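You operate a simulated robot arm through the tools that you are given. There is no shell and no other tool.

Carry out the task below with a simulated robot arm. There is one attempt and no reset: what you move stays moved.

TASK
Load-test the spring in the steel holder, sort it, then load-test the other.
Fine: one LOAD stroke each; over 55 mm goes in the green tray, under it in the red. The second stays in the holder.

The check looks at the end state, three seconds after you hand in, the way a careful person would. Anything else that was tipped, shoved, dropped, spilled or broken makes it a failure.

THE ROBOT
A 6-joint arm with a two-finger parallel gripper, fixed in place. Base frame: the origin is at the foot of the arm, x ahead of it, y to its left, z up. Lengths are in mm, angles in degrees, forces in N, time in s.
With the tool pointing down near the work surface it reaches from about 300 to 660 mm from the base axis. Its first joint turns from -115.0 to 115.0 degrees. Payload 3.43 kg.
The TCP is the grasp point between the finger pads, 34 mm short of the fingertips. In the tool frame z runs along the fingers and y along their closing line. Largest opening 128 mm; finger width 24, thickness 12; the body of the gripper, 48 by 130 mm, starts 96 mm behind the TCP.
Orientation is told as [roll, pitch, yaw] about the base's x, y, z axes, in that order, counted from this pose: with the fingers straight down and closing along the base's y, the tool's x points along the base's -x, its y along +y and its z along -z.

THE INTERFACE
- The arm moves only by the tool play_rows. Its argument "steps" is a list of rows, each a list of 7 numbers: the shift along the base's x, y, z in mm, then the turn, a rotation vector about the base's x, y, z in degrees, then the gripper command, from -1 (shut) to 1 (fully open), values between in proportion. In form: [[dx, dy, dz, wx, wy, wz, gripper], ...]. A call has 1 to 20 rows; each row is the pose to reach, as a shift and turn from the pose commanded when the call began. A row lasts 0.2 s, in which the tool goes at most 50 mm and 8.6 degrees; a call with a longer step from one row to the next is refused whole, and so is a gripper value outside its range. Where a pose cannot be reached the arm comes as near as it can. A force on the tool above 40 N (or 10 N above the force at the start of the call, whichever is more), or a blocked arm, ends the call early, and 0.2 s more pass. Each finger travels about 153 mm/s and halts on what it meets, pressing with about 27 N; the grip force reading is that of the motor and also rises with nothing between the fingers. The clock runs only during rows and for 0.2 s after the last one: add rows that repeat a pose to give the fingers time. It gives the time, the measured TCP pose, the force on the tool (base axes), the opening and the grip force at its end, in the units of the frame above (readings bear some noise), with the torque about the TCP (base axes, N m) and any sound that the robot's microphone picked up.
- Cameras (640 x 400 px; columns grow to the right, rows downward): "scene" is fixed at [400.7, -497.3, 1531.3]; the picture's right is [0.98, 0.18, 0.00], its down [0.10, -0.55, -0.83] and it looks along [-0.15, 0.81, -0.56] (base axes); focal length 316 px, centre (320, 200). "wrist" rides on the gripper at [76, -11, -160] in the tool frame; the picture's right is [0.15, 0.99, 0.00], its down [-0.88, 0.13, -0.46] and it looks along [-0.45, 0.07, 0.89] (tool axes); focal length 234 px, centre (320, 200). There is no depth. A picture from a camera that has moved, and an enlarged one, comes with that camera's place and axes in the base frame and with its lens.
- capture(camera): a new picture of that camera. The clock stands still meanwhile.
- lift_body(by): slides the trunk up (or, below 0, down) by that many mm; the arm rides with it, the base frame stays. It gives what a move gives, with no picture.
- enlarge(camera, box): a new picture of the part [left, top, right, bottom] of that camera's present view, enlarged. The clock stands still meanwhile.
- hand_in(): hands the job in; it is judged then, once.

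Nothing tells you positions but the pictures and the camera data. Unless the task says otherwise, let go and move clear before handing in.

The tools are called after ">>>" as name(argument=value, ...) on one line, values as JSON. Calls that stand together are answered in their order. play_rows: Moves the arm, as the interface text tells. Its arguments: {"type":"object","properties":{"steps":{"type":"array"}},"required":["steps"]} The other tools are called the same way: lift_body (by) slides the trunk up or down; capture (camera) takes a picture; enlarge (camera, box) takes an enlarged picture of a part of a camera's view; hand_in () hands the job in.

At the start:

```text
clock: 0.0
tcp_pos: [351.6, 253.0, 1121.5]
orientation: [0.0, 0.1, 0.0]
ft_force: [0.4, -0.8, -0.3]
wrist_torque: [-0.01, 0.01, -0.01]
width: 127.9
grip_force: 0.0
trunk travel left (down, up): [-875.0, 115.0]
```

scene: 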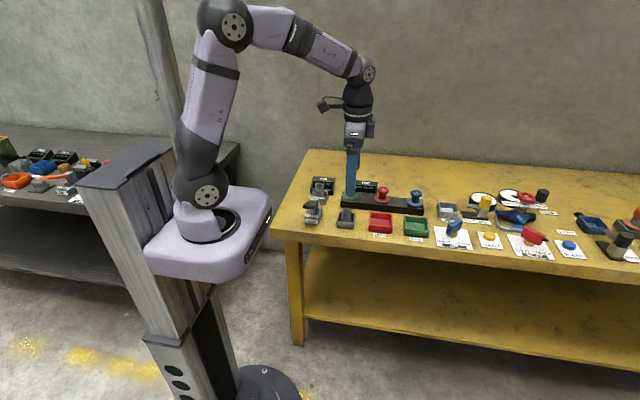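
wrist: 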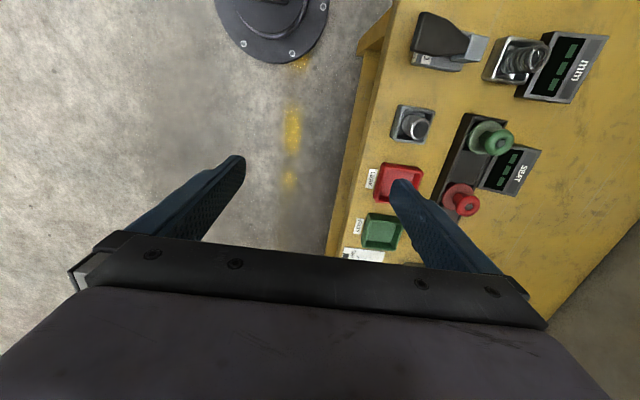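

I see a yellow bench with a spring tester, holders, trays and coloured buttons. I'll look closer before moving anything.

>>> enlarge(camera="scene", box=[290, 160, 450, 260])

>>> enlarge(camera="scene", box=[430, 170, 640, 270])

>>> enlarge(camera="wrist", box=[330, 0, 630, 188])

>>> enlarge(camera="wrist", box=[330, 90, 570, 280])

```text
4.00 times, centred on (370, 210) of scene
camera zoom: at [400.7, -497.3, 1531.3], right [0.98, 0.18, 0.0], down [0.1, -0.55, -0.83], along [-0.15, 0.81, -0.56], focal length 1266 px, centre (120, 160)
```

zoom: 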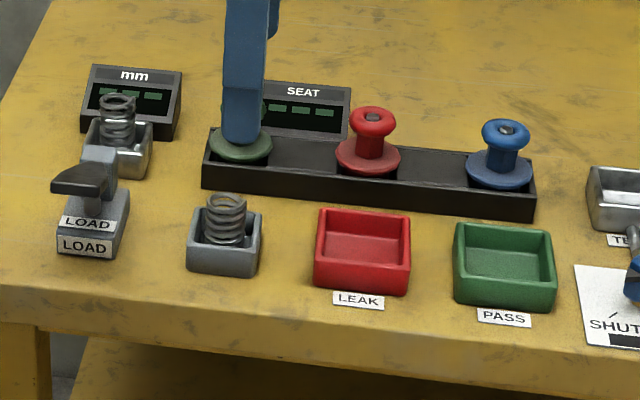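

```text
3.05 times, centred on (535, 220) of scene
camera zoom: at [400.7, -497.3, 1531.3], right [0.98, 0.18, 0.0], down [0.1, -0.55, -0.83], along [-0.15, 0.81, -0.56], focal length 964 px, centre (-335, 139)
```

zoom: 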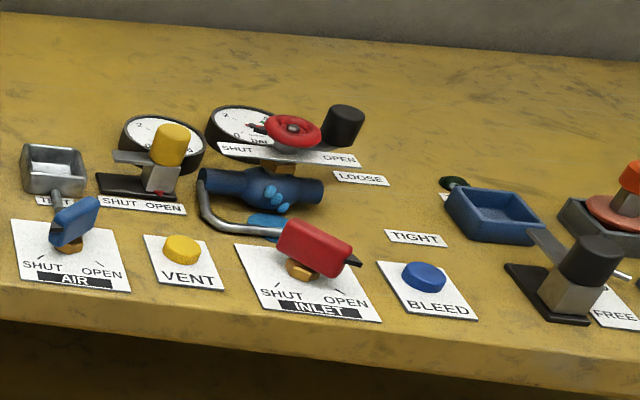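

```text
2.13 times, centred on (480, 94) of wrist
camera zoom: at [275.3, 241.5, 1281.8], right [-0.15, 0.99, 0.0], down [0.88, 0.13, 0.46], along [0.45, 0.07, -0.89], focal length 498 px, centre (-20, 426)
```

zoom: 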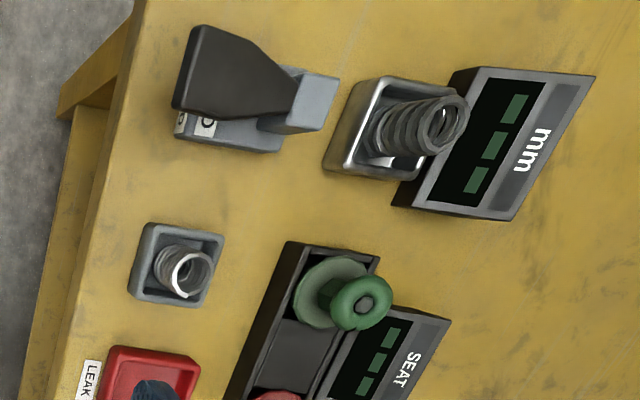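

```text
2.11 times, centred on (450, 185) of wrist
camera zoom: at [275.3, 241.5, 1281.8], right [-0.15, 0.99, 0.0], down [0.88, 0.13, 0.46], along [0.45, 0.07, -0.89], focal length 493 px, centre (46, 232)
```

zoom: 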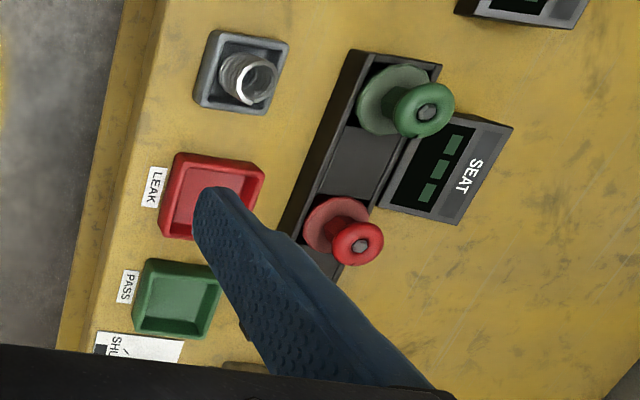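

The shiny steel holder sits with its spring by the "mm" readout at about (205, 540), and the LOAD lever is in front of it at about (198, 441). The spare spring is in the grey holder at about (325, 425), with the red tray near (452, 450) and the green near (577, 440). I'll move in over the LOAD area for a closer look.

>>> play_rows(steps=[[-25, 20, 0, 0, 0, 0, 1], [-60, 45, -10, 0, 0, 0, 1], [-95, 70, -20, 0, 0, 0, 1], [-130, 95, -30, 0, 0, 0, 1], [-160, 120, -40, 0, 0, 0, 1], [-160, 120, -40, 0, 0, 0, 1]])

>>> capture(camera="wrist")

>>> capture(camera="scene")

```text
clock: 1.4
tcp_pos: [193.8, 370.4, 1081.7]
orientation: [0.0, 0.0, -0.1]
ft_force: [0.0, -0.6, 0.1]
wrist_torque: [0.0, 0.01, -0.01]
width: 127.9
grip_force: 0.1
trunk travel left (down, up): [-875.0, 115.0]
```

```text
taken
camera wrist: at [117.4, 360.1, 1242.0], right [-0.15, 0.99, 0.0], down [0.88, 0.13, 0.46], along [0.45, 0.07, -0.89], focal length 234 px, centre (320, 200)
```

wrist: 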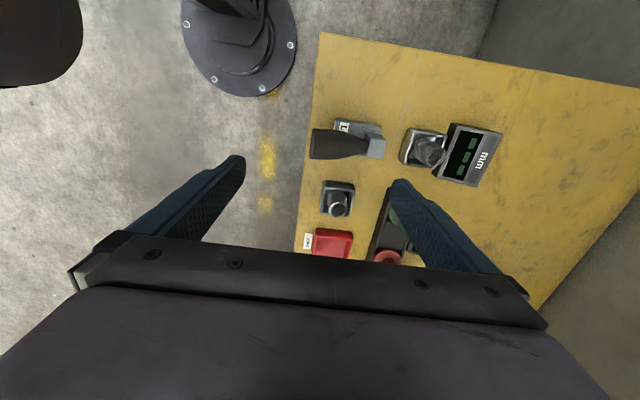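

```text
taken
```

scene: 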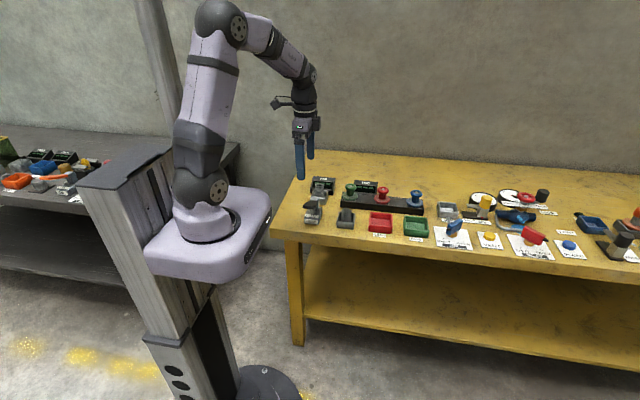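

The arm moves freely. I'll lower the trunk to bring the camera nearer and view the LOAD fixture.

>>> lift_body(by=-130)

>>> capture(camera="wrist")

>>> enlarge(camera="wrist", box=[280, 60, 520, 210])

>>> enlarge(camera="scene", box=[290, 160, 370, 240])

```text
clock: 3.0
tcp_pos: [193.6, 370.6, 951.5]
orientation: [0.0, 0.0, 0.0]
ft_force: [-1.5, -0.9, -0.2]
wrist_torque: [-0.01, 0.01, -0.01]
width: 128.0
grip_force: 0.2
trunk travel left (down, up): [-745.0, 245.0]
```

```text
taken
camera wrist: at [117.5, 360.3, 1112.0], right [-0.15, 0.99, 0.0], down [0.88, 0.13, 0.46], along [0.45, 0.07, -0.89], focal length 234 px, centre (320, 200)
```

wrist: 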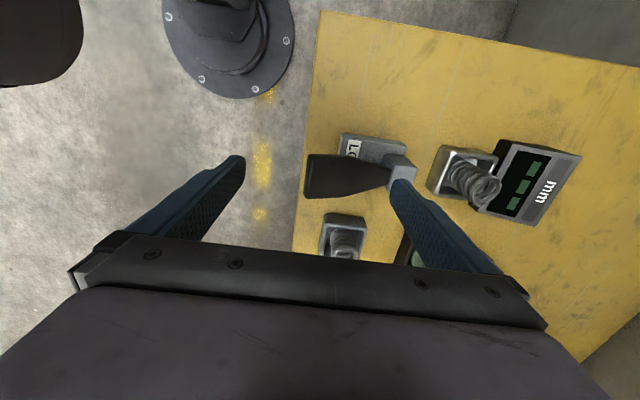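

```text
2.67 times, centred on (400, 135) of wrist
camera zoom: at [117.5, 360.3, 1112.0], right [-0.15, 0.99, 0.0], down [0.88, 0.13, 0.46], along [0.45, 0.07, -0.89], focal length 624 px, centre (107, 373)
```

zoom: 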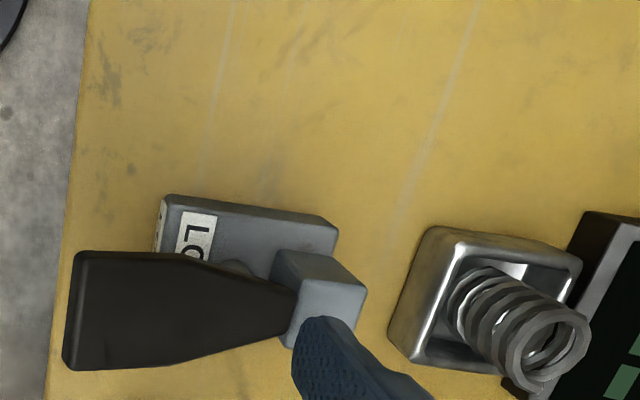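

```text
5.00 times, centred on (330, 200) of scene
camera zoom: at [400.7, -497.3, 1531.3], right [0.98, 0.18, 0.0], down [0.1, -0.55, -0.83], along [-0.15, 0.81, -0.56], focal length 1582 px, centre (270, 200)
```

zoom: 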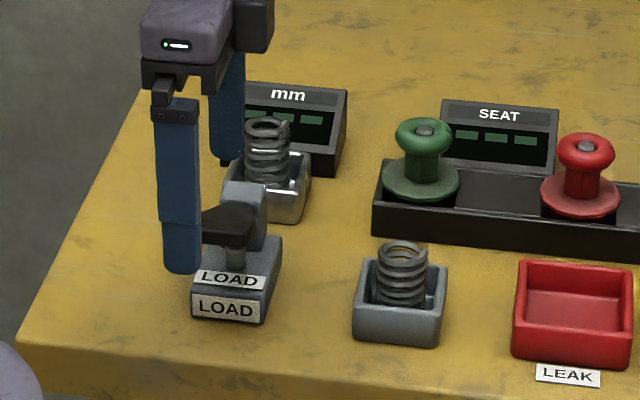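

I can see the LOAD lever: a dark paddle hinged on a post at the back, which would be pressed down at its front end. I'll move the camera directly above it to measure it.

>>> play_rows(steps=[[5, 30, 0, 0, 0, 0, 1], [5, 70, 0, 0, 0, 0, 1], [5, 110, 0, 0, 0, 0, 1], [5, 110, 0, 0, 0, 0, 1]])

>>> capture(camera="wrist")

>>> enlarge(camera="wrist", box=[200, 50, 440, 200])

```text
clock: 4.0
tcp_pos: [197.0, 480.7, 951.6]
orientation: [0.0, 0.1, -0.1]
ft_force: [0.4, -0.2, 0.5]
wrist_torque: [-0.02, -0.03, -0.03]
width: 128.3
grip_force: 0.0
trunk travel left (down, up): [-745.0, 245.0]
```

```text
taken
camera wrist: at [122.0, 469.3, 1113.6], right [-0.15, 0.99, 0.0], down [0.88, 0.13, 0.46], along [0.45, 0.07, -0.89], focal length 234 px, centre (320, 200)
```

wrist: 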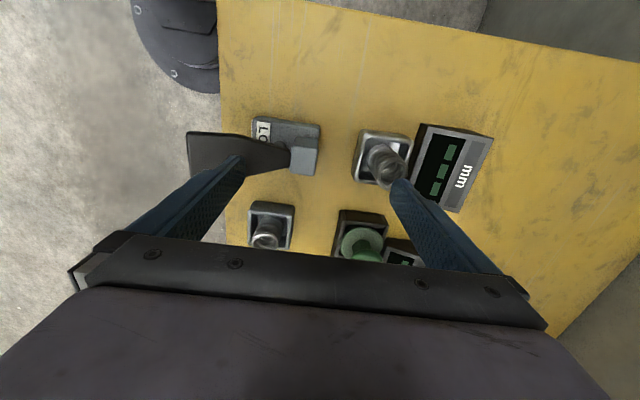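

```text
2.67 times, centred on (320, 125) of wrist
camera zoom: at [122.0, 469.3, 1113.6], right [-0.15, 0.99, 0.0], down [0.88, 0.13, 0.46], along [0.45, 0.07, -0.89], focal length 624 px, centre (320, 400)
```

zoom: 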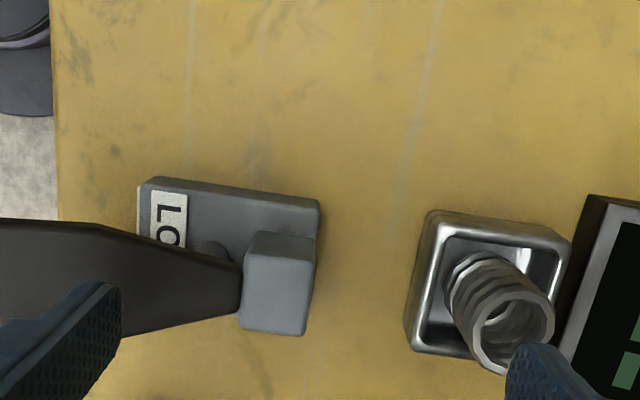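

From stereo, the paddle's front end is at about (200, 360, 905), rising from its post at (201, 464, 871). I'll rise, move above the paddle's front, close the fingers and check before pressing.

>>> play_rows(steps=[[0, 0, 40, 0, 0, 0, 1], [2, -40, 45, 0, 0, 0, 1], [3, -80, 45, 0, 0, 0, 0.5], [3, -105, 45, 0, 0, 0, -0.5], [3, -105, 45, 0, 0, 0, -1], [3, -105, 45, 0, 0, 0, -1], [3, -105, 45, 0, 0, 0, -1]])

>>> capture(camera="wrist")

>>> enlarge(camera="scene", box=[280, 140, 380, 240])

```text
clock: 5.6
tcp_pos: [201.7, 377.6, 994.6]
orientation: [-0.1, 0.0, 0.1]
ft_force: [-0.1, -0.1, -0.3]
wrist_torque: [-0.01, -0.01, 0.01]
width: 0.4
grip_force: 26.5
trunk travel left (down, up): [-745.0, 245.0]
```

```text
taken
camera wrist: at [125.3, 366.0, 1157.5], right [-0.15, 0.99, 0.0], down [0.88, 0.13, 0.46], along [0.45, 0.07, -0.89], focal length 234 px, centre (320, 200)
```

wrist: 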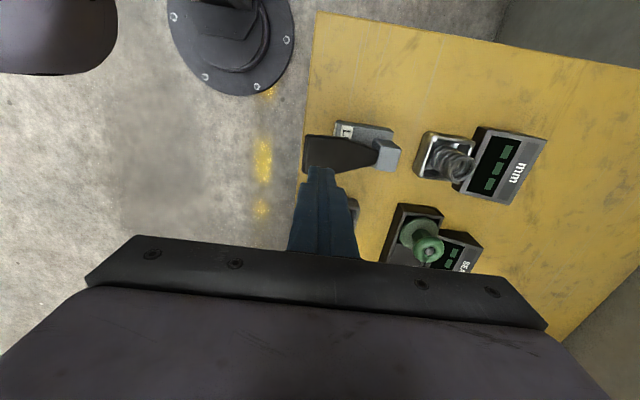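

```text
4.00 times, centred on (330, 190) of scene
camera zoom: at [400.7, -497.3, 1531.3], right [0.98, 0.18, 0.0], down [0.1, -0.55, -0.83], along [-0.15, 0.81, -0.56], focal length 1266 px, centre (280, 240)
```

zoom: 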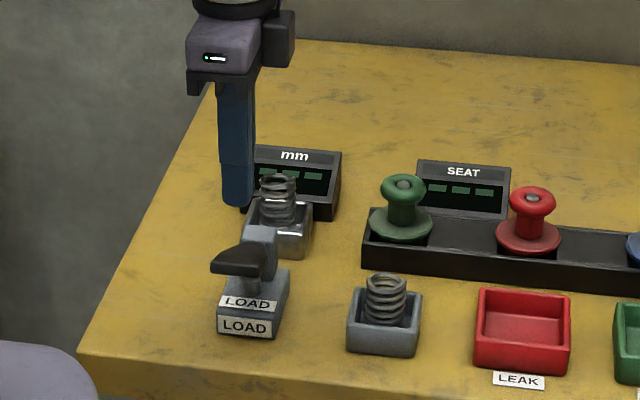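

The closed fingers are above the paddle's front end. I'll descend to just above it and check alignment.

>>> play_rows(steps=[[-1, -2, -25, 0, 0, 0, -1], [-1, -2, -45, 0, 0, 0, -1], [-1, -2, -45, 0, 0, 0, -1]])

>>> enlarge(camera="wrist", box=[220, 80, 420, 240])

>>> enlarge(camera="scene", box=[290, 160, 370, 240])

```text
clock: 6.4
tcp_pos: [201.2, 373.4, 950.7]
orientation: [0.0, 0.0, 0.0]
ft_force: [-0.3, 0.5, -0.5]
wrist_torque: [0.0, -0.04, 0.02]
width: 0.0
grip_force: 26.7
trunk travel left (down, up): [-745.0, 245.0]
```

```text
2.50 times, centred on (320, 160) of wrist
camera zoom: at [125.5, 363.3, 1111.6], right [-0.15, 0.99, 0.0], down [0.88, 0.13, 0.46], along [0.45, 0.07, -0.89], focal length 585 px, centre (320, 300)
```

zoom: 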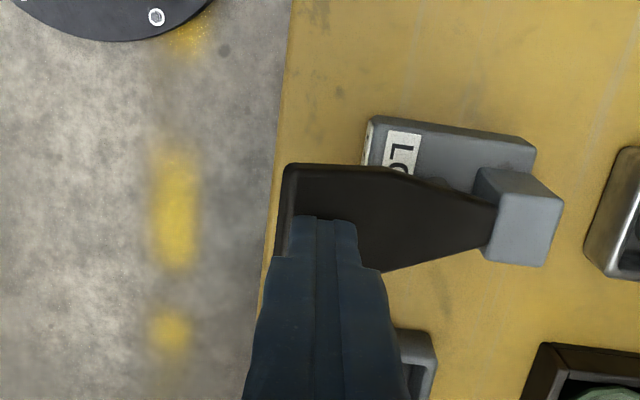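

```text
5.00 times, centred on (330, 200) of scene
camera zoom: at [400.7, -497.3, 1531.3], right [0.98, 0.18, 0.0], down [0.1, -0.55, -0.83], along [-0.15, 0.81, -0.56], focal length 1582 px, centre (270, 200)
```

zoom: 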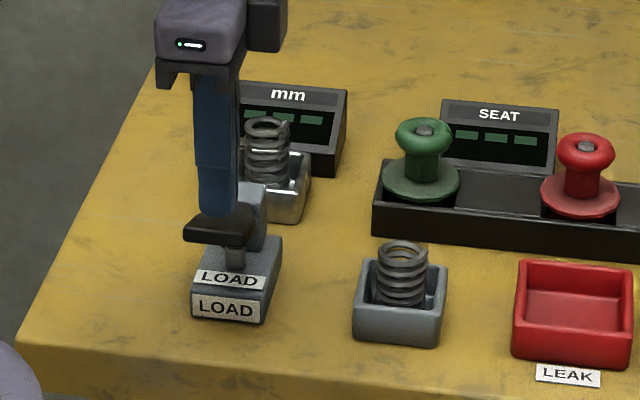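

The tips are over the paddle's front. Now I'll press down steadily in one motion and watch for force and sound.

>>> play_rows(steps=[[0, 0, -6, 0, 0, 0, -1], [0, 0, -12, 0, 0, 0, -1], [0, 0, -18, 0, 0, 0, -1], [0, 0, -24, 0, 0, 0, -1], [0, 0, -30, 0, 0, 0, -1], [0, 0, -36, 0, 0, 0, -1], [0, 0, -42, 0, 0, 0, -1], [0, 0, -48, 0, 0, 0, -1]])

>>> enlarge(camera="scene", box=[290, 160, 370, 240])

>>> enlarge(camera="wrist", box=[240, 50, 560, 250])

```text
clock: 8.2
tcp_pos: [200.5, 374.6, 903.0]
orientation: [0.0, 0.0, 0.1]
ft_force: [0.3, -3.2, 3.0]
wrist_torque: [-0.13, -0.02, 0.0]
width: 0.1
grip_force: 26.9
trunk travel left (down, up): [-745.0, 245.0]
```

```text
5.00 times, centred on (330, 200) of scene
camera zoom: at [400.7, -497.3, 1531.3], right [0.98, 0.18, 0.0], down [0.1, -0.55, -0.83], along [-0.15, 0.81, -0.56], focal length 1582 px, centre (270, 200)
```

zoom: 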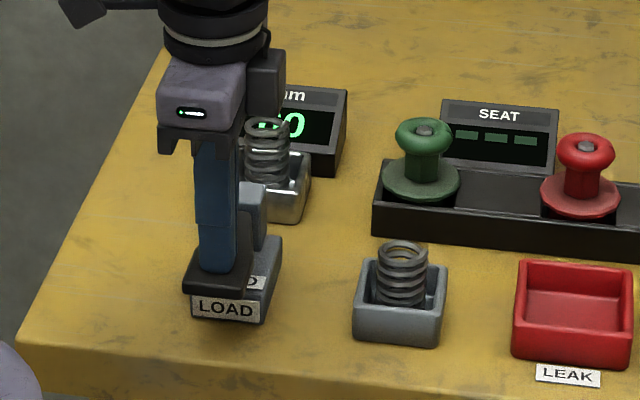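

```text
2.00 times, centred on (400, 150) of wrist
camera zoom: at [124.6, 363.6, 1064.1], right [-0.15, 0.99, 0.0], down [0.88, 0.13, 0.46], along [0.45, 0.07, -0.89], focal length 468 px, centre (160, 300)
```

zoom: 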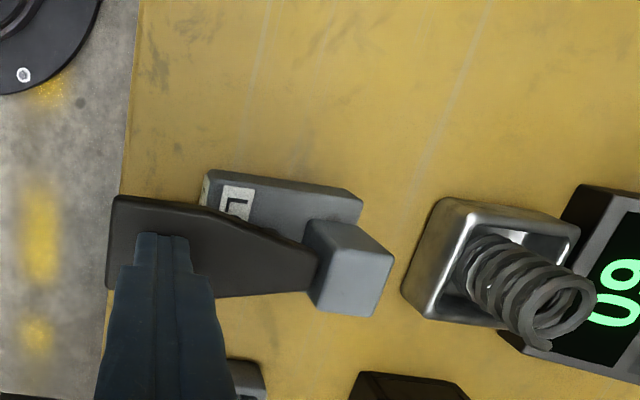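

The readout has lit up. I'll read it before releasing.

>>> enlarge(camera="wrist", box=[400, 80, 640, 230])

>>> enlarge(camera="scene", box=[310, 165, 350, 205])

```text
2.67 times, centred on (520, 155) of wrist
camera zoom: at [124.6, 363.6, 1064.1], right [-0.15, 0.99, 0.0], down [0.88, 0.13, 0.46], along [0.45, 0.07, -0.89], focal length 624 px, centre (-213, 320)
```

zoom: 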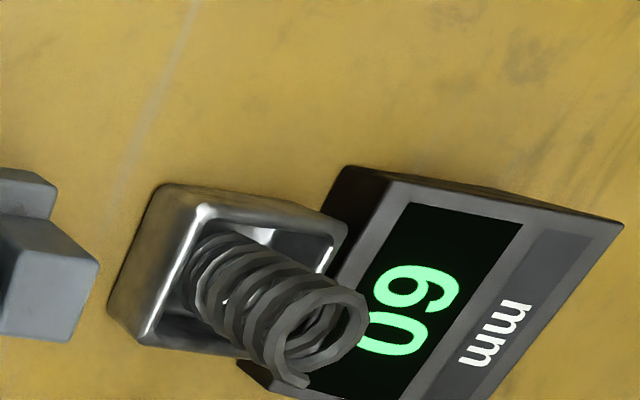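

```text
10.00 times, centred on (330, 185) of scene
camera zoom: at [400.7, -497.3, 1531.3], right [0.98, 0.18, 0.0], down [0.1, -0.55, -0.83], along [-0.15, 0.81, -0.56], focal length 3165 px, centre (220, 350)
```

zoom: 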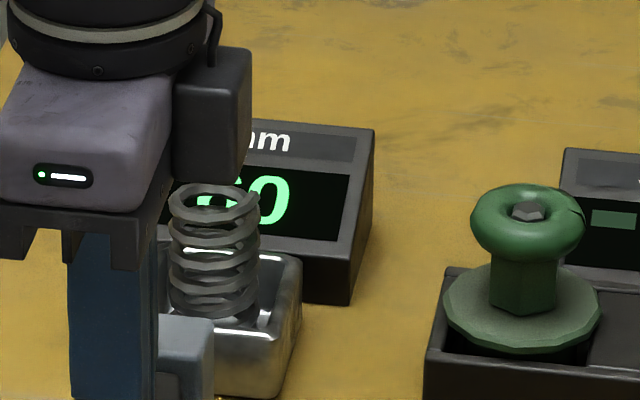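

The readout shows 60 mm, which is over 55, so this spring goes in the green tray. I'll release the lever in one smooth motion and recheck.

>>> play_rows(steps=[[0, 0, 10, 0, 0, 0, -1], [0, 0, 25, 0, 0, 0, -1], [0, 0, 45, 0, 0, 0, -1], [0, 0, 75, 0, 0, 0, -1], [0, 0, 100, 0, 0, 0, -1], [0, 0, 100, 0, 0, 0, -1]])

>>> enlarge(camera="wrist", box=[300, 80, 620, 280])

>>> enlarge(camera="scene", box=[290, 160, 370, 240])

```text
clock: 9.6
tcp_pos: [200.6, 375.0, 1004.4]
orientation: [0.0, 0.0, 0.0]
ft_force: [0.7, 1.0, -0.4]
wrist_torque: [0.04, 0.03, 0.04]
width: 0.1
grip_force: 26.8
trunk travel left (down, up): [-745.0, 245.0]
```

```text
2.00 times, centred on (460, 180) of wrist
camera zoom: at [124.8, 363.7, 1165.1], right [-0.15, 0.99, 0.0], down [0.88, 0.13, 0.46], along [0.45, 0.07, -0.89], focal length 468 px, centre (40, 240)
```

zoom: 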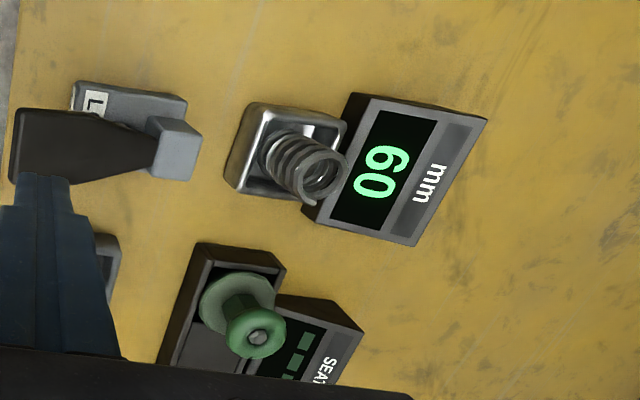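

```text
5.00 times, centred on (330, 200) of scene
camera zoom: at [400.7, -497.3, 1531.3], right [0.98, 0.18, 0.0], down [0.1, -0.55, -0.83], along [-0.15, 0.81, -0.56], focal length 1582 px, centre (270, 200)
```

zoom: 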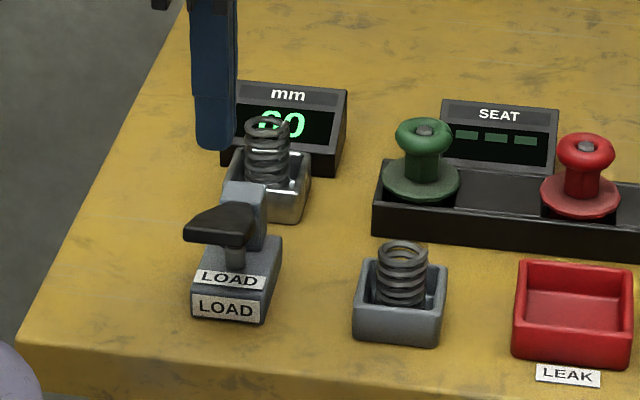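

The lever is back up and the readout holds 60 mm. Before grasping, I'll do an empty dry run to the green tray, which looks near the edge of reach at about 724 mm from the base.

>>> play_rows(steps=[[40, 5, 5, 0, 0, 0, -1], [85, 15, 5, 0, 0, 0, -1], [130, 25, 5, 0, 0, 0, -1], [175, 35, 5, 0, 0, 0, -1], [220, 40, 5, 0, 0, 0, -1], [265, 40, 5, 0, 0, 0, -1], [310, 40, 5, 0, 0, 0, -1], [310, 40, 5, 0, 0, 0, -1]])

>>> capture(camera="wrist")

>>> capture(camera="scene")

```text
clock: 11.4
tcp_pos: [483.7, 388.8, 998.1]
orientation: [0.0, 0.0, 0.0]
ft_force: [-0.4, -0.2, 0.0]
wrist_torque: [0.04, -0.02, 0.01]
width: 0.0
grip_force: 26.9
out of reach, approached as far as the arm can: row 6, 7, 8
trunk travel left (down, up): [-745.0, 245.0]
```

```text
taken
camera wrist: at [406.9, 377.9, 1160.0], right [-0.15, 0.99, 0.0], down [0.88, 0.13, 0.46], along [0.45, 0.07, -0.89], focal length 234 px, centre (320, 200)
```

wrist: 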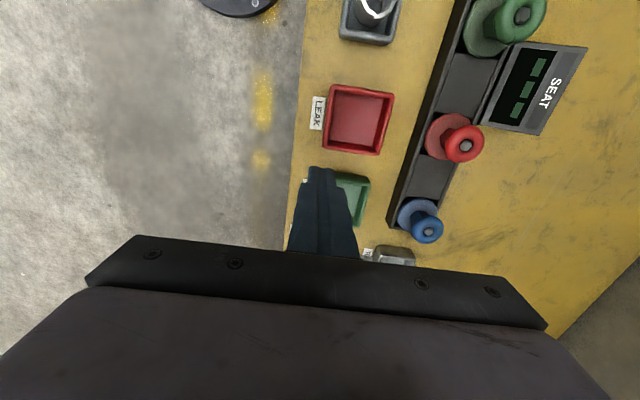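

```text
taken
```

scene: 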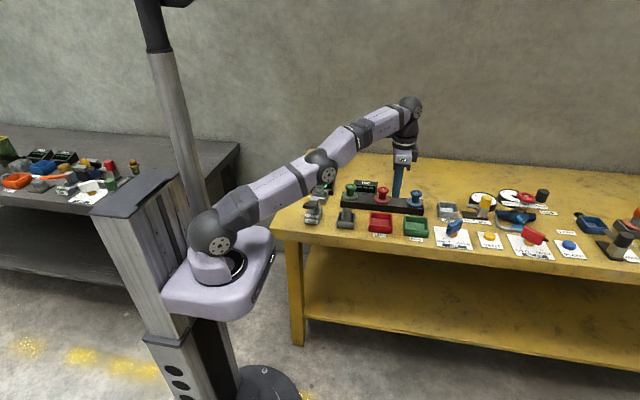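

Vertically the arm stops at about 620 mm radius at this height, so the green tray needs an outward tilt of about 27°. I'll back off, turn the yaw to the radial direction and tilt, so the spring can be gripped and released upright.

>>> play_rows(steps=[[-30, -25, 0, 0, 0, 7, -1], [-60, -50, 0, 0, 0, 14, -1], [-90, -75, 0, 0, 0, 21, -1], [-90, -75, 0, 0, 0, 28, -1], [-90, -75, 0, 0, 0, 35, -1], [-90, -75, 0, 0, 0, 37.4, -1], [-90, -75, 0, 0, 0, 37.4, -1]])

>>> lift_body(by=70)

```text
clock: 13.0
tcp_pos: [451.3, 372.6, 1072.6]
orientation: [0.0, 0.8, 37.4]
ft_force: [-0.1, 0.3, -0.4]
wrist_torque: [-0.01, 0.0, 0.0]
width: 0.1
grip_force: 26.9
out of reach, approached as far as the arm can: row 1, 2, 3, 4, 5, 6, 7
trunk travel left (down, up): [-745.0, 245.0]
```

```text
clock: 14.1
tcp_pos: [450.6, 373.0, 1142.6]
orientation: [-0.1, 0.7, 37.5]
ft_force: [0.9, -0.3, -0.2]
wrist_torque: [-0.01, -0.01, 0.01]
width: 0.0
grip_force: 27.0
trunk travel left (down, up): [-815.0, 175.0]
```

The arm ended up higher than I asked for, so I'll look at its posture before continuing.

>>> capture(camera="scene")

>>> play_rows(steps=[[0, 0, 0, 0, 0, 0, -1]])

```text
taken
```

scene: 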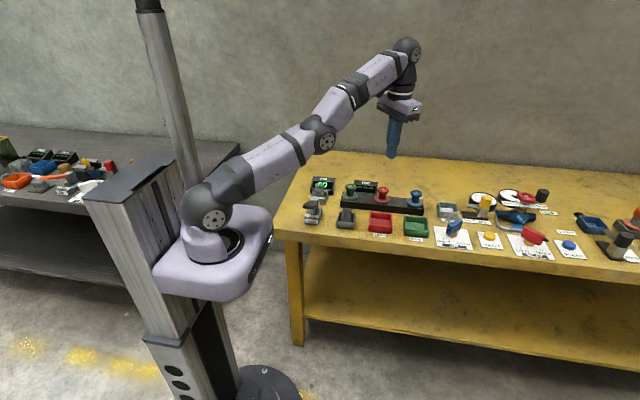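

```text
clock: 14.5
tcp_pos: [449.6, 373.1, 1141.7]
orientation: [-0.1, 0.7, 37.4]
ft_force: [-0.1, 0.0, -0.3]
wrist_torque: [-0.04, 0.03, 0.03]
width: 0.0
grip_force: 27.5
trunk travel left (down, up): [-815.0, 175.0]
```

The arm is nearly straight. I'll pull it in and down to a comfortable posture.

>>> play_rows(steps=[[-25, -20, -20, 0, 0, 0, -1], [-50, -42, -45, 0, 0, 0, -1], [-70, -63, -80, 0, 0, 0, -1], [-70, -63, -110, 0, 0, 0, -1], [-70, -63, -110, 0, 0, 0, -1]])

```text
clock: 15.7
tcp_pos: [450.3, 373.0, 1143.2]
orientation: [-0.1, 0.9, 37.4]
ft_force: [1.0, 0.0, 0.8]
wrist_torque: [0.02, 0.0, -0.02]
width: 0.2
grip_force: 27.0
out of reach, approached as far as the arm can: row 1, 2, 3, 4, 5
trunk travel left (down, up): [-815.0, 175.0]
```

The arm seems stuck in its straight-arm posture, where an inward move doesn't solve. I'll try small downward steps that should bend the elbow out of it.

>>> play_rows(steps=[[0, 0, -5, 0, 0, 0, -1], [0, 0, -15, 0, 0, 0, -1], [0, 0, -30, 0, 0, 0, -1], [0, 0, -50, 0, 0, 0, -1], [0, 0, -50, 0, 0, 0, -1]])

```text
clock: 16.9
tcp_pos: [452.4, 370.5, 1133.5]
orientation: [-0.2, 1.7, 37.3]
ft_force: [-0.8, -0.7, -0.4]
wrist_torque: [0.0, 0.02, -0.01]
width: 0.0
grip_force: 27.1
out of reach, approached as far as the arm can: row 2, 3, 4, 5
trunk travel left (down, up): [-815.0, 175.0]
```

It moved a little. I'll follow the arc downward and slightly outward so the elbow can bend naturally.

>>> play_rows(steps=[[2, 2, -9, 0, 0, 0, -1], [5, 4, -18, 0, 0, 0, -1], [8, 6, -27, 0, 0, 0, -1], [11, 8, -36, 0, 0, 0, -1], [13, 10, -45, 0, 0, 0, -1], [13, 10, -45, 0, 0, 0, -1]])

>>> capture(camera="scene")

```text
clock: 18.3
tcp_pos: [451.8, 370.5, 1133.5]
orientation: [-0.2, 1.8, 37.4]
ft_force: [-0.1, 0.6, -0.3]
wrist_torque: [-0.01, -0.01, 0.0]
width: 0.1
grip_force: 27.4
out of reach, approached as far as the arm can: row 1, 2, 3, 4, 5, 6
trunk travel left (down, up): [-815.0, 175.0]
```

```text
taken
```

scene: 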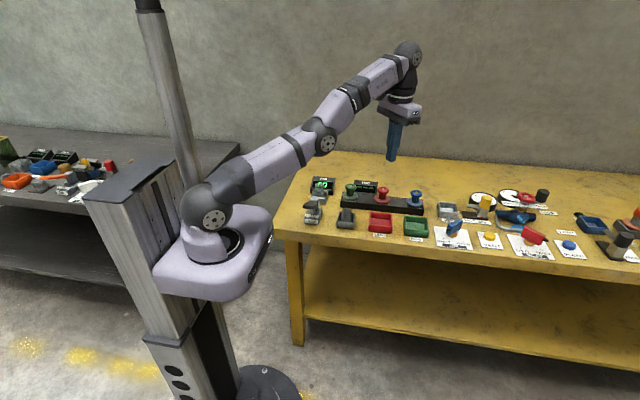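

The elbow has folded slightly the wrong way, bent below the line. I'll straighten it by moving outward along the arm, then go down so it bends upward.

>>> play_rows(steps=[[4, 3, 3, 0, 0, 0, -1], [8, 7, 6, 0, 0, 0, -1], [13, 11, 9, 0, 0, 0, -1], [20, 17, 12, 0, 0, 0, -1], [27, 22, 15, 0, 0, 0, -1]])

```text
clock: 19.5
tcp_pos: [456.7, 374.8, 1135.0]
orientation: [-0.1, 0.8, 37.3]
ft_force: [0.3, 0.1, 0.5]
wrist_torque: [-0.03, 0.01, 0.03]
width: 0.0
grip_force: 26.9
out of reach, approached as far as the arm can: row 2, 3, 4, 5
trunk travel left (down, up): [-815.0, 175.0]
```

>>> play_rows(steps=[[3, 2, -9, 0, 0, 0, -1], [5, 4, -18, 0, 0, 0, -1], [7, 6, -28, 0, 0, 0, -1], [8, 7, -40, 0, 0, 0, -1], [8, 7, -60, 0, 0, 0, -1], [8, 7, -60, 0, 0, 0, -1]])

```text
clock: 20.9
tcp_pos: [470.1, 385.8, 1082.6]
orientation: [-0.1, 1.0, 37.3]
ft_force: [-0.1, -0.2, -0.3]
wrist_torque: [-0.01, -0.03, 0.03]
width: 0.0
grip_force: 26.6
out of reach, approached as far as the arm can: row 4, 5, 6
trunk travel left (down, up): [-815.0, 175.0]
```

It's moving along the arc now. I'll keep going down with repeated rows so the solver has time to bend the elbow.

>>> play_rows(steps=[[2, 2, -8, 0, 0, 0, -1], [2, 2, -8, 0, 0, 0, -1], [3, 2, -16, 0, 0, 0, -1], [3, 2, -16, 0, 0, 0, -1], [4, 3, -26, 0, 0, 0, -1], [4, 3, -26, 0, 0, 0, -1], [4, 3, -36, 0, 0, 0, -1], [4, 3, -36, 0, 0, 0, -1], [2, 1, -46, 0, 0, 0, -1], [2, 1, -46, 0, 0, 0, -1]])

>>> capture(camera="scene")

```text
clock: 23.1
tcp_pos: [478.8, 394.9, 1040.5]
orientation: [-0.1, 0.9, 37.4]
ft_force: [-0.3, -0.5, -0.1]
wrist_torque: [0.01, 0.03, 0.03]
width: 0.1
grip_force: 26.3
out of reach, approached as far as the arm can: row 5, 6, 7, 8, 9, 10
trunk travel left (down, up): [-815.0, 175.0]
```

```text
taken
```

scene: 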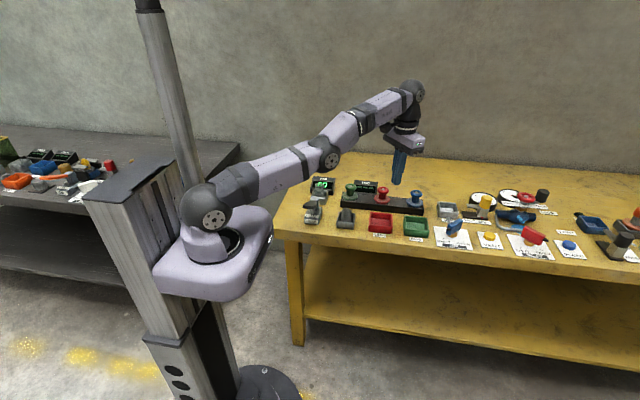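

The elbow is still bent slightly downward. To flip it, I'll reach fully out and tilt the tool inward, which rotates the elbow toward its normal upward bend.

>>> play_rows(steps=[[7.7, 6.4, 3, 0, 0, 0, -1], [15.4, 12.7, 6, 0, 0, 0, -1], [23.2, 19.1, 9, 0, 0, 0, -1], [23.2, 19.1, 9, 0, 0, 0, -1], [-4.6, -3.8, 11.5, -5.1, 6.2, 0, -1], [-31.3, -25.8, 19, -10.2, 12.35, 0, -1], [-57.1, -47.1, 31, -15.3, 18.5, 0, -1], [-57.1, -47.1, 31, -15.3, 18.5, 0, -1]])

>>> capture(camera="scene")

```text
clock: 24.9
tcp_pos: [401.7, 328.5, 1060.0]
orientation: [-1.1, 24.8, 37.2]
ft_force: [0.5, 0.3, -0.6]
wrist_torque: [0.02, 0.02, 0.0]
width: 0.0
grip_force: 26.8
out of reach, approached as far as the arm can: row 1, 2, 3, 4, 5, 6, 7, 8
trunk travel left (down, up): [-815.0, 175.0]
```

```text
taken
```

scene: 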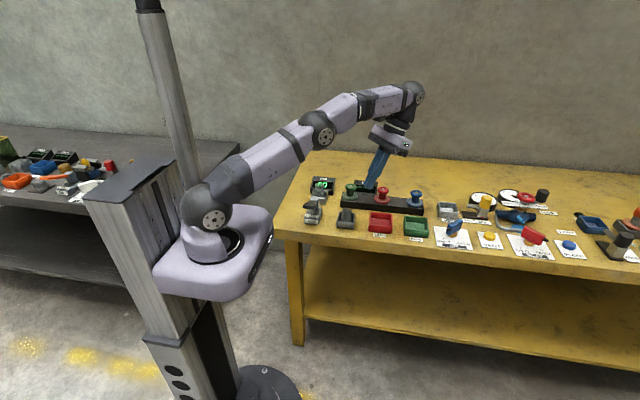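

The elbow now bends upward as it should. I'll rotate the tool back to vertical with the tip in place, which pulls the wrist inward and away from the limit.

>>> play_rows(steps=[[0, 0, 0, 3, -4, 0, -1], [0, 0, 0, 6, -8, 0, -1], [0, 0, 0, 9, -12, 0, -1], [0, 0, 0, 12, -16, 0, -1], [0, 0, 0, 15, -19.8, 0, -1], [0, 0, 0, 15, -19.8, 0, -1]])

```text
clock: 26.3
tcp_pos: [402.8, 327.6, 1061.5]
orientation: [-1.1, -0.1, 37.0]
ft_force: [-0.2, -0.4, -0.2]
wrist_torque: [-0.01, 0.0, -0.02]
width: 0.2
grip_force: 26.7
trunk travel left (down, up): [-815.0, 175.0]
```

Recovered, and the arm is in a normal posture. Now I'll tilt outward 27° and view the green tray from above with margin to spare.

>>> play_rows(steps=[[23, 19, 2, 4.3, -5.2, 0, -1], [46, 38, 7, 8.55, -10.45, 0, -1], [69, 56, 15, 12.8, -15.7, 0, -1], [90, 73, 28, 17.1, -20.9, 0, -1], [115, 88, 0, 17.1, -20.9, 0, -1], [135, 95, -35, 17.1, -20.9, 0, -1], [148, 98, -75, 17.1, -20.9, 0, -1], [157, 98, -100, 17.1, -20.9, 0, -1], [157, 98, -100, 17.1, -20.9, 0, -1]])

>>> capture(camera="wrist")

>>> capture(camera="scene")

```text
clock: 28.3
tcp_pos: [558.3, 428.4, 959.6]
orientation: [0.0, -27.2, 36.9]
ft_force: [-0.2, 0.1, 0.9]
wrist_torque: [-0.03, -0.01, -0.02]
width: 0.0
grip_force: 27.5
trunk travel left (down, up): [-815.0, 175.0]
```

```text
taken
camera wrist: at [453.1, 334.2, 1069.3], right [-0.7, 0.71, -0.07], down [0.38, 0.45, 0.81], along [0.61, 0.54, -0.59], focal length 234 px, centre (320, 200)
```

wrist: 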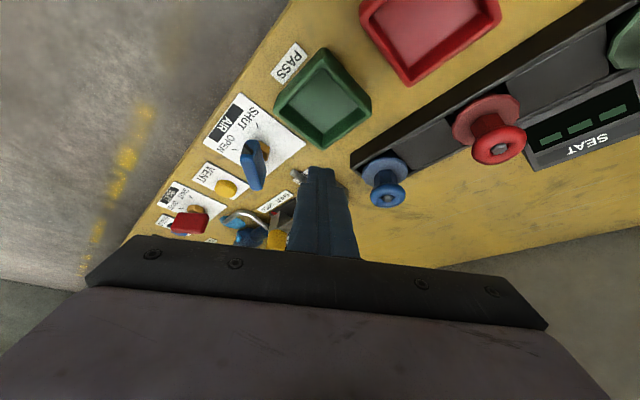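

```text
taken
```

scene: 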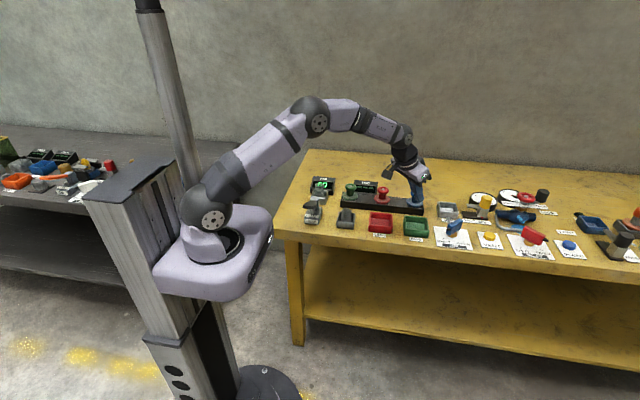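

The tilted pose works with room to spare. I'll zoom on the green tray to fix its position.

>>> enlarge(camera="wrist", box=[240, 30, 400, 180])

>>> enlarge(camera="scene", box=[360, 180, 440, 250])

```text
2.67 times, centred on (320, 105) of wrist
camera zoom: at [453.1, 334.2, 1069.3], right [-0.7, 0.71, -0.07], down [0.38, 0.45, 0.81], along [0.61, 0.54, -0.59], focal length 624 px, centre (320, 453)
```

zoom: 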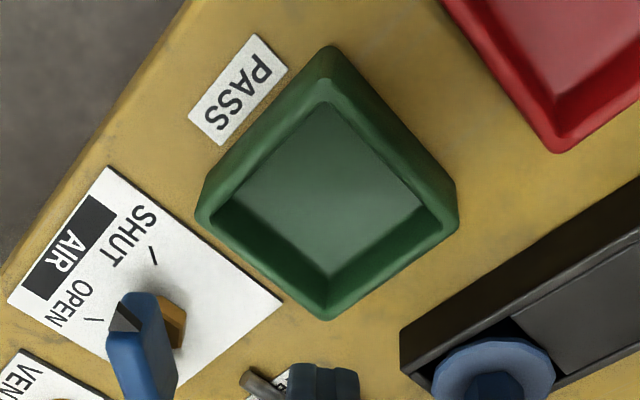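

```text
5.71 times, centred on (400, 215) of scene
camera zoom: at [400.7, -497.3, 1531.3], right [0.98, 0.18, 0.0], down [0.1, -0.55, -0.83], along [-0.15, 0.81, -0.56], focal length 1808 px, centre (-137, 114)
```

zoom: 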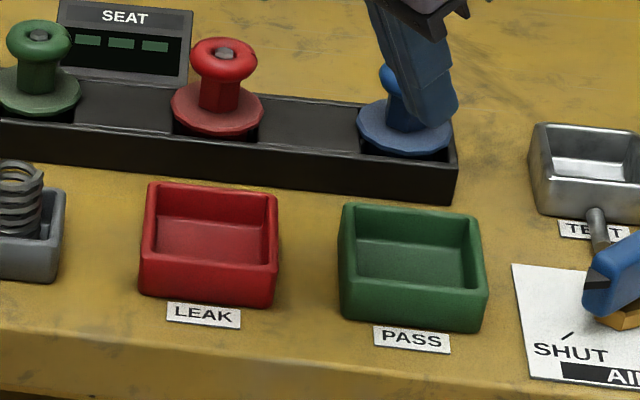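

The table top is at about z = 803, and the green tray centre is about (572, 435) with its rim near 833. I'll swing back, keeping the 27° tilt, to above the steel holder and open the fingers halfway.

>>> play_rows(steps=[[-47.5, -7.3, 0, 0, 0, 2.6, -1], [-86.5, -11, 0, 0, 0, 4.6, -1], [-130.5, -0.6, 0, 0, 0, 8.1, -1], [-166.6, 22.2, 0, 0, 0, 12.1, -1], [-203.2, 51.5, 0, 0, 0, 16.6, -0.5], [-241.9, 77.9, 0, 0, 0, 21.1, 0], [-282.6, 101.2, 0, 0, 0, 25.6, 0], [-325, 121.1, 0, 0, 0, 30.1, 0], [-358, 134, 0, 0, 0, 33.5, 0], [-358, 134, 0, 0, 0, 33.5, 0]])

>>> capture(camera="wrist")

>>> enlarge(camera="scene", box=[290, 150, 370, 220])

```text
clock: 30.5
tcp_pos: [201.2, 562.9, 961.1]
orientation: [0.0, -27.0, 70.3]
ft_force: [-0.2, 0.5, -0.1]
wrist_torque: [0.0, 0.01, 0.03]
width: 64.1
grip_force: 0.1
trunk travel left (down, up): [-815.0, 175.0]
```

```text
taken
camera wrist: at [165.0, 427.0, 1070.1], right [-0.98, 0.21, -0.07], down [0.07, 0.59, 0.81], along [0.21, 0.78, -0.59], focal length 234 px, centre (320, 200)
```

wrist: 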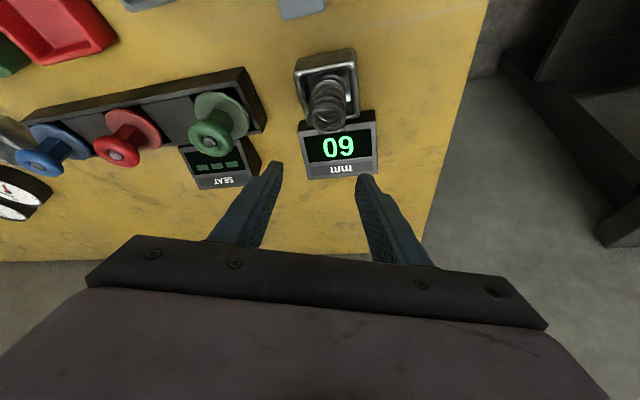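

```text
5.71 times, centred on (330, 185) of scene
camera zoom: at [400.7, -497.3, 1531.3], right [0.98, 0.18, 0.0], down [0.1, -0.55, -0.83], along [-0.15, 0.81, -0.56], focal length 1808 px, centre (263, 286)
```

zoom: 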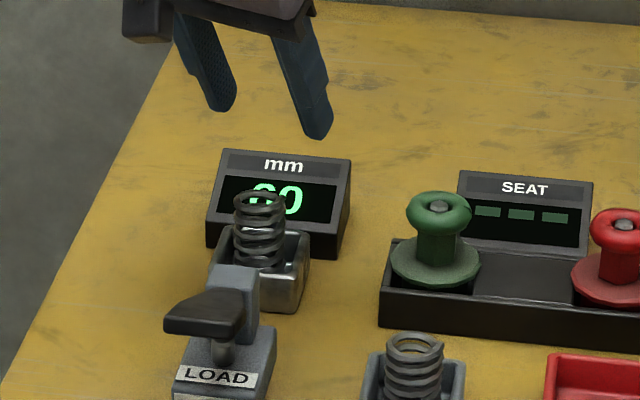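

The display, seen upside down here, confirms 60. I'll zoom to locate the spring's axis and the holder rim.

>>> enlarge(camera="wrist", box=[250, 30, 410, 190])

>>> enlarge(camera="scene", box=[312, 175, 347, 205])

```text
2.50 times, centred on (330, 110) of wrist
camera zoom: at [165.0, 427.0, 1070.1], right [-0.98, 0.21, -0.07], down [0.07, 0.59, 0.81], along [0.21, 0.78, -0.59], focal length 585 px, centre (295, 425)
```

zoom: 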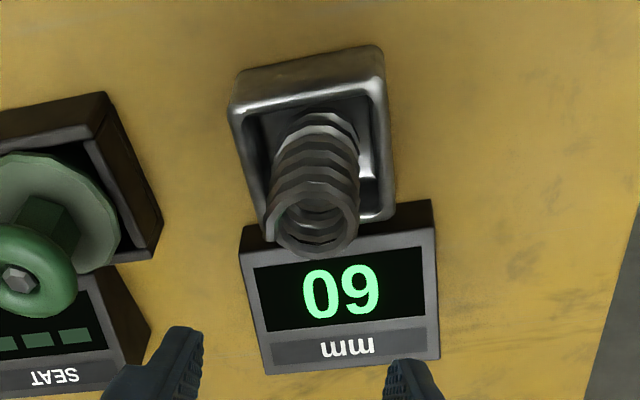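

```text
13.33 times, centred on (330, 190) of scene
camera zoom: at [400.7, -497.3, 1531.3], right [0.98, 0.18, 0.0], down [0.1, -0.55, -0.83], along [-0.15, 0.81, -0.56], focal length 4220 px, centre (193, 333)
```

zoom: 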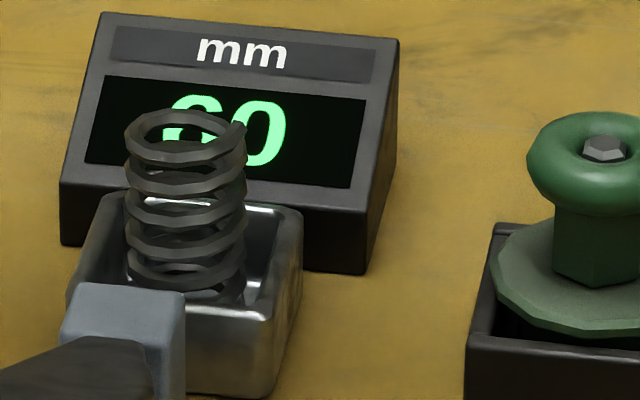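

The spring axis is at about (200, 558) with its top at z ≈ 875, and the holder rim is near 833. I'll line up, descend so the tips stay above the rim, and check before closing.

>>> play_rows(steps=[[-3.2, -9.9, 0, 0, 0, 0, 0], [-3.2, -9.9, -25, 0, 0, 0, 0], [-3.2, -9.9, -50, 0, 0, 0, 0], [-3.2, -9.9, -65, 0, 0, 0, 0], [-3.2, -9.9, -65, 0, 0, 0, 0]])

>>> enlarge(camera="wrist", box=[220, 60, 420, 240])

>>> enlarge(camera="scene", box=[305, 165, 355, 210])

```text
clock: 31.7
tcp_pos: [197.7, 551.0, 896.4]
orientation: [0.0, -27.2, 70.4]
ft_force: [-0.2, 0.6, 0.0]
wrist_torque: [0.0, 0.01, 0.0]
width: 63.9
grip_force: 0.1
trunk travel left (down, up): [-815.0, 175.0]
```

```text
2.22 times, centred on (320, 150) of wrist
camera zoom: at [161.6, 414.6, 1005.7], right [-0.98, 0.21, -0.07], down [0.07, 0.59, 0.81], along [0.21, 0.78, -0.59], focal length 520 px, centre (320, 311)
```

zoom: 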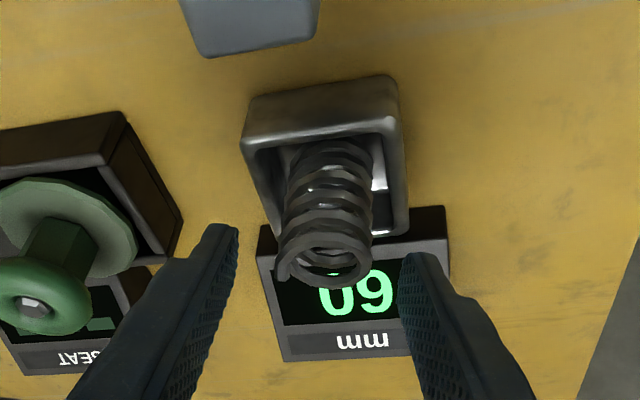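

```text
8.89 times, centred on (330, 188) of scene
camera zoom: at [400.7, -497.3, 1531.3], right [0.98, 0.18, 0.0], down [0.1, -0.55, -0.83], along [-0.15, 0.81, -0.56], focal length 2813 px, centre (231, 311)
```

zoom: 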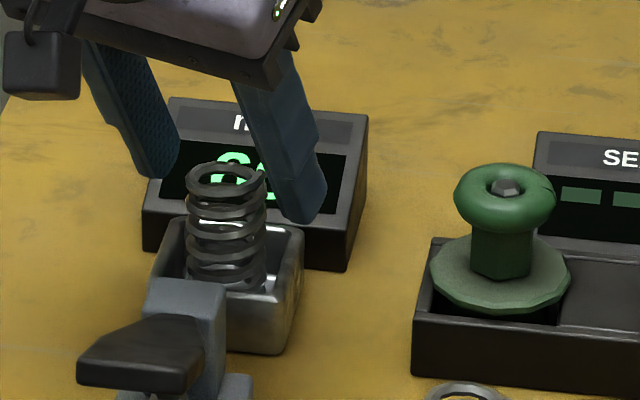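

Alignment looks right, with the fingers straddling the spring. I'll descend the last 22 mm and close.

>>> play_rows(steps=[[1, 3, -8, 0, 0, 0, 0], [1, 3, -16, 0, 0, 0, 0], [1, 3, -22, 0, 0, 0, 0], [1, 3, -22, 0, 0, 0, 0]])

>>> enlarge(camera="wrist", box=[220, 60, 420, 240])

>>> enlarge(camera="scene", box=[305, 165, 355, 210])

```text
clock: 32.7
tcp_pos: [198.0, 553.3, 874.2]
orientation: [0.0, -27.0, 70.4]
ft_force: [-0.3, 0.2, 0.4]
wrist_torque: [0.01, -0.02, 0.01]
width: 64.0
grip_force: 0.1
trunk travel left (down, up): [-815.0, 175.0]
```

```text
2.22 times, centred on (320, 150) of wrist
camera zoom: at [162.1, 417.8, 983.2], right [-0.98, 0.21, -0.07], down [0.07, 0.59, 0.81], along [0.21, 0.78, -0.59], focal length 520 px, centre (320, 311)
```

zoom: 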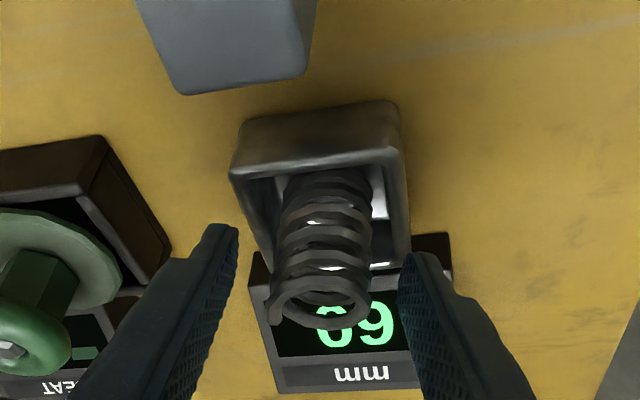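

```text
8.89 times, centred on (330, 188) of scene
camera zoom: at [400.7, -497.3, 1531.3], right [0.98, 0.18, 0.0], down [0.1, -0.55, -0.83], along [-0.15, 0.81, -0.56], focal length 2813 px, centre (231, 311)
```

zoom: 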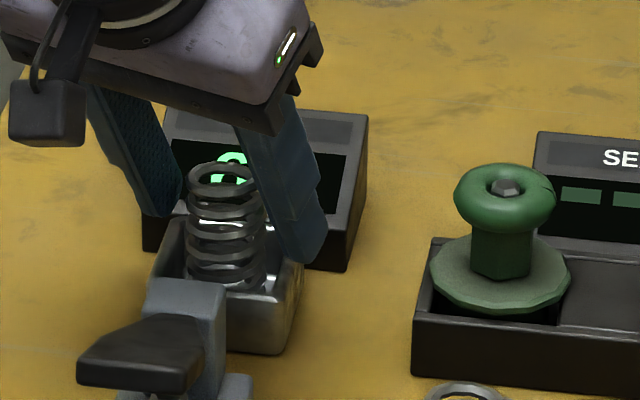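

The spring's top is right at the grasp point. Closing gently now.

>>> play_rows(steps=[[0, 0, 0, 0, 0, 0, -0.2], [0, 0, 0, 0, 0, 0, -0.35], [0, 0, 0, 0, 0, 0, -0.45], [0, 0, 0, 0, 0, 0, -0.55], [0, 0, 0, 0, 0, 0, -0.8], [0, 0, 0, 0, 0, 0, -1], [0, 0, 0, 0, 0, 0, -1]])

>>> enlarge(camera="wrist", box=[220, 60, 420, 240])

>>> enlarge(camera="scene", box=[305, 165, 355, 210])

```text
clock: 34.3
tcp_pos: [198.3, 553.2, 874.4]
orientation: [0.0, -27.1, 70.4]
ft_force: [0.4, 0.2, -0.6]
wrist_torque: [0.0, -0.01, 0.01]
width: 36.3
grip_force: 26.8
trunk travel left (down, up): [-815.0, 175.0]
```

```text
2.22 times, centred on (320, 150) of wrist
camera zoom: at [162.2, 417.9, 983.3], right [-0.98, 0.21, -0.07], down [0.07, 0.59, 0.81], along [0.21, 0.78, -0.59], focal length 520 px, centre (320, 311)
```

zoom: 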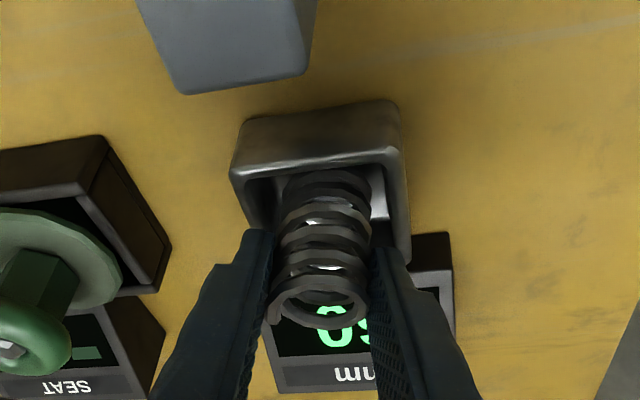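

```text
8.89 times, centred on (330, 188) of scene
camera zoom: at [400.7, -497.3, 1531.3], right [0.98, 0.18, 0.0], down [0.1, -0.55, -0.83], along [-0.15, 0.81, -0.56], focal length 2813 px, centre (231, 311)
```

zoom: 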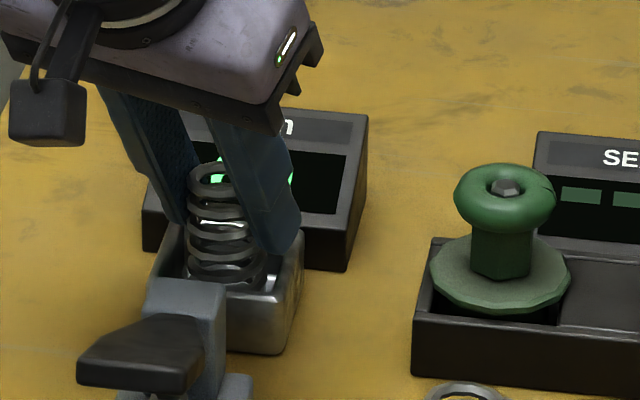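

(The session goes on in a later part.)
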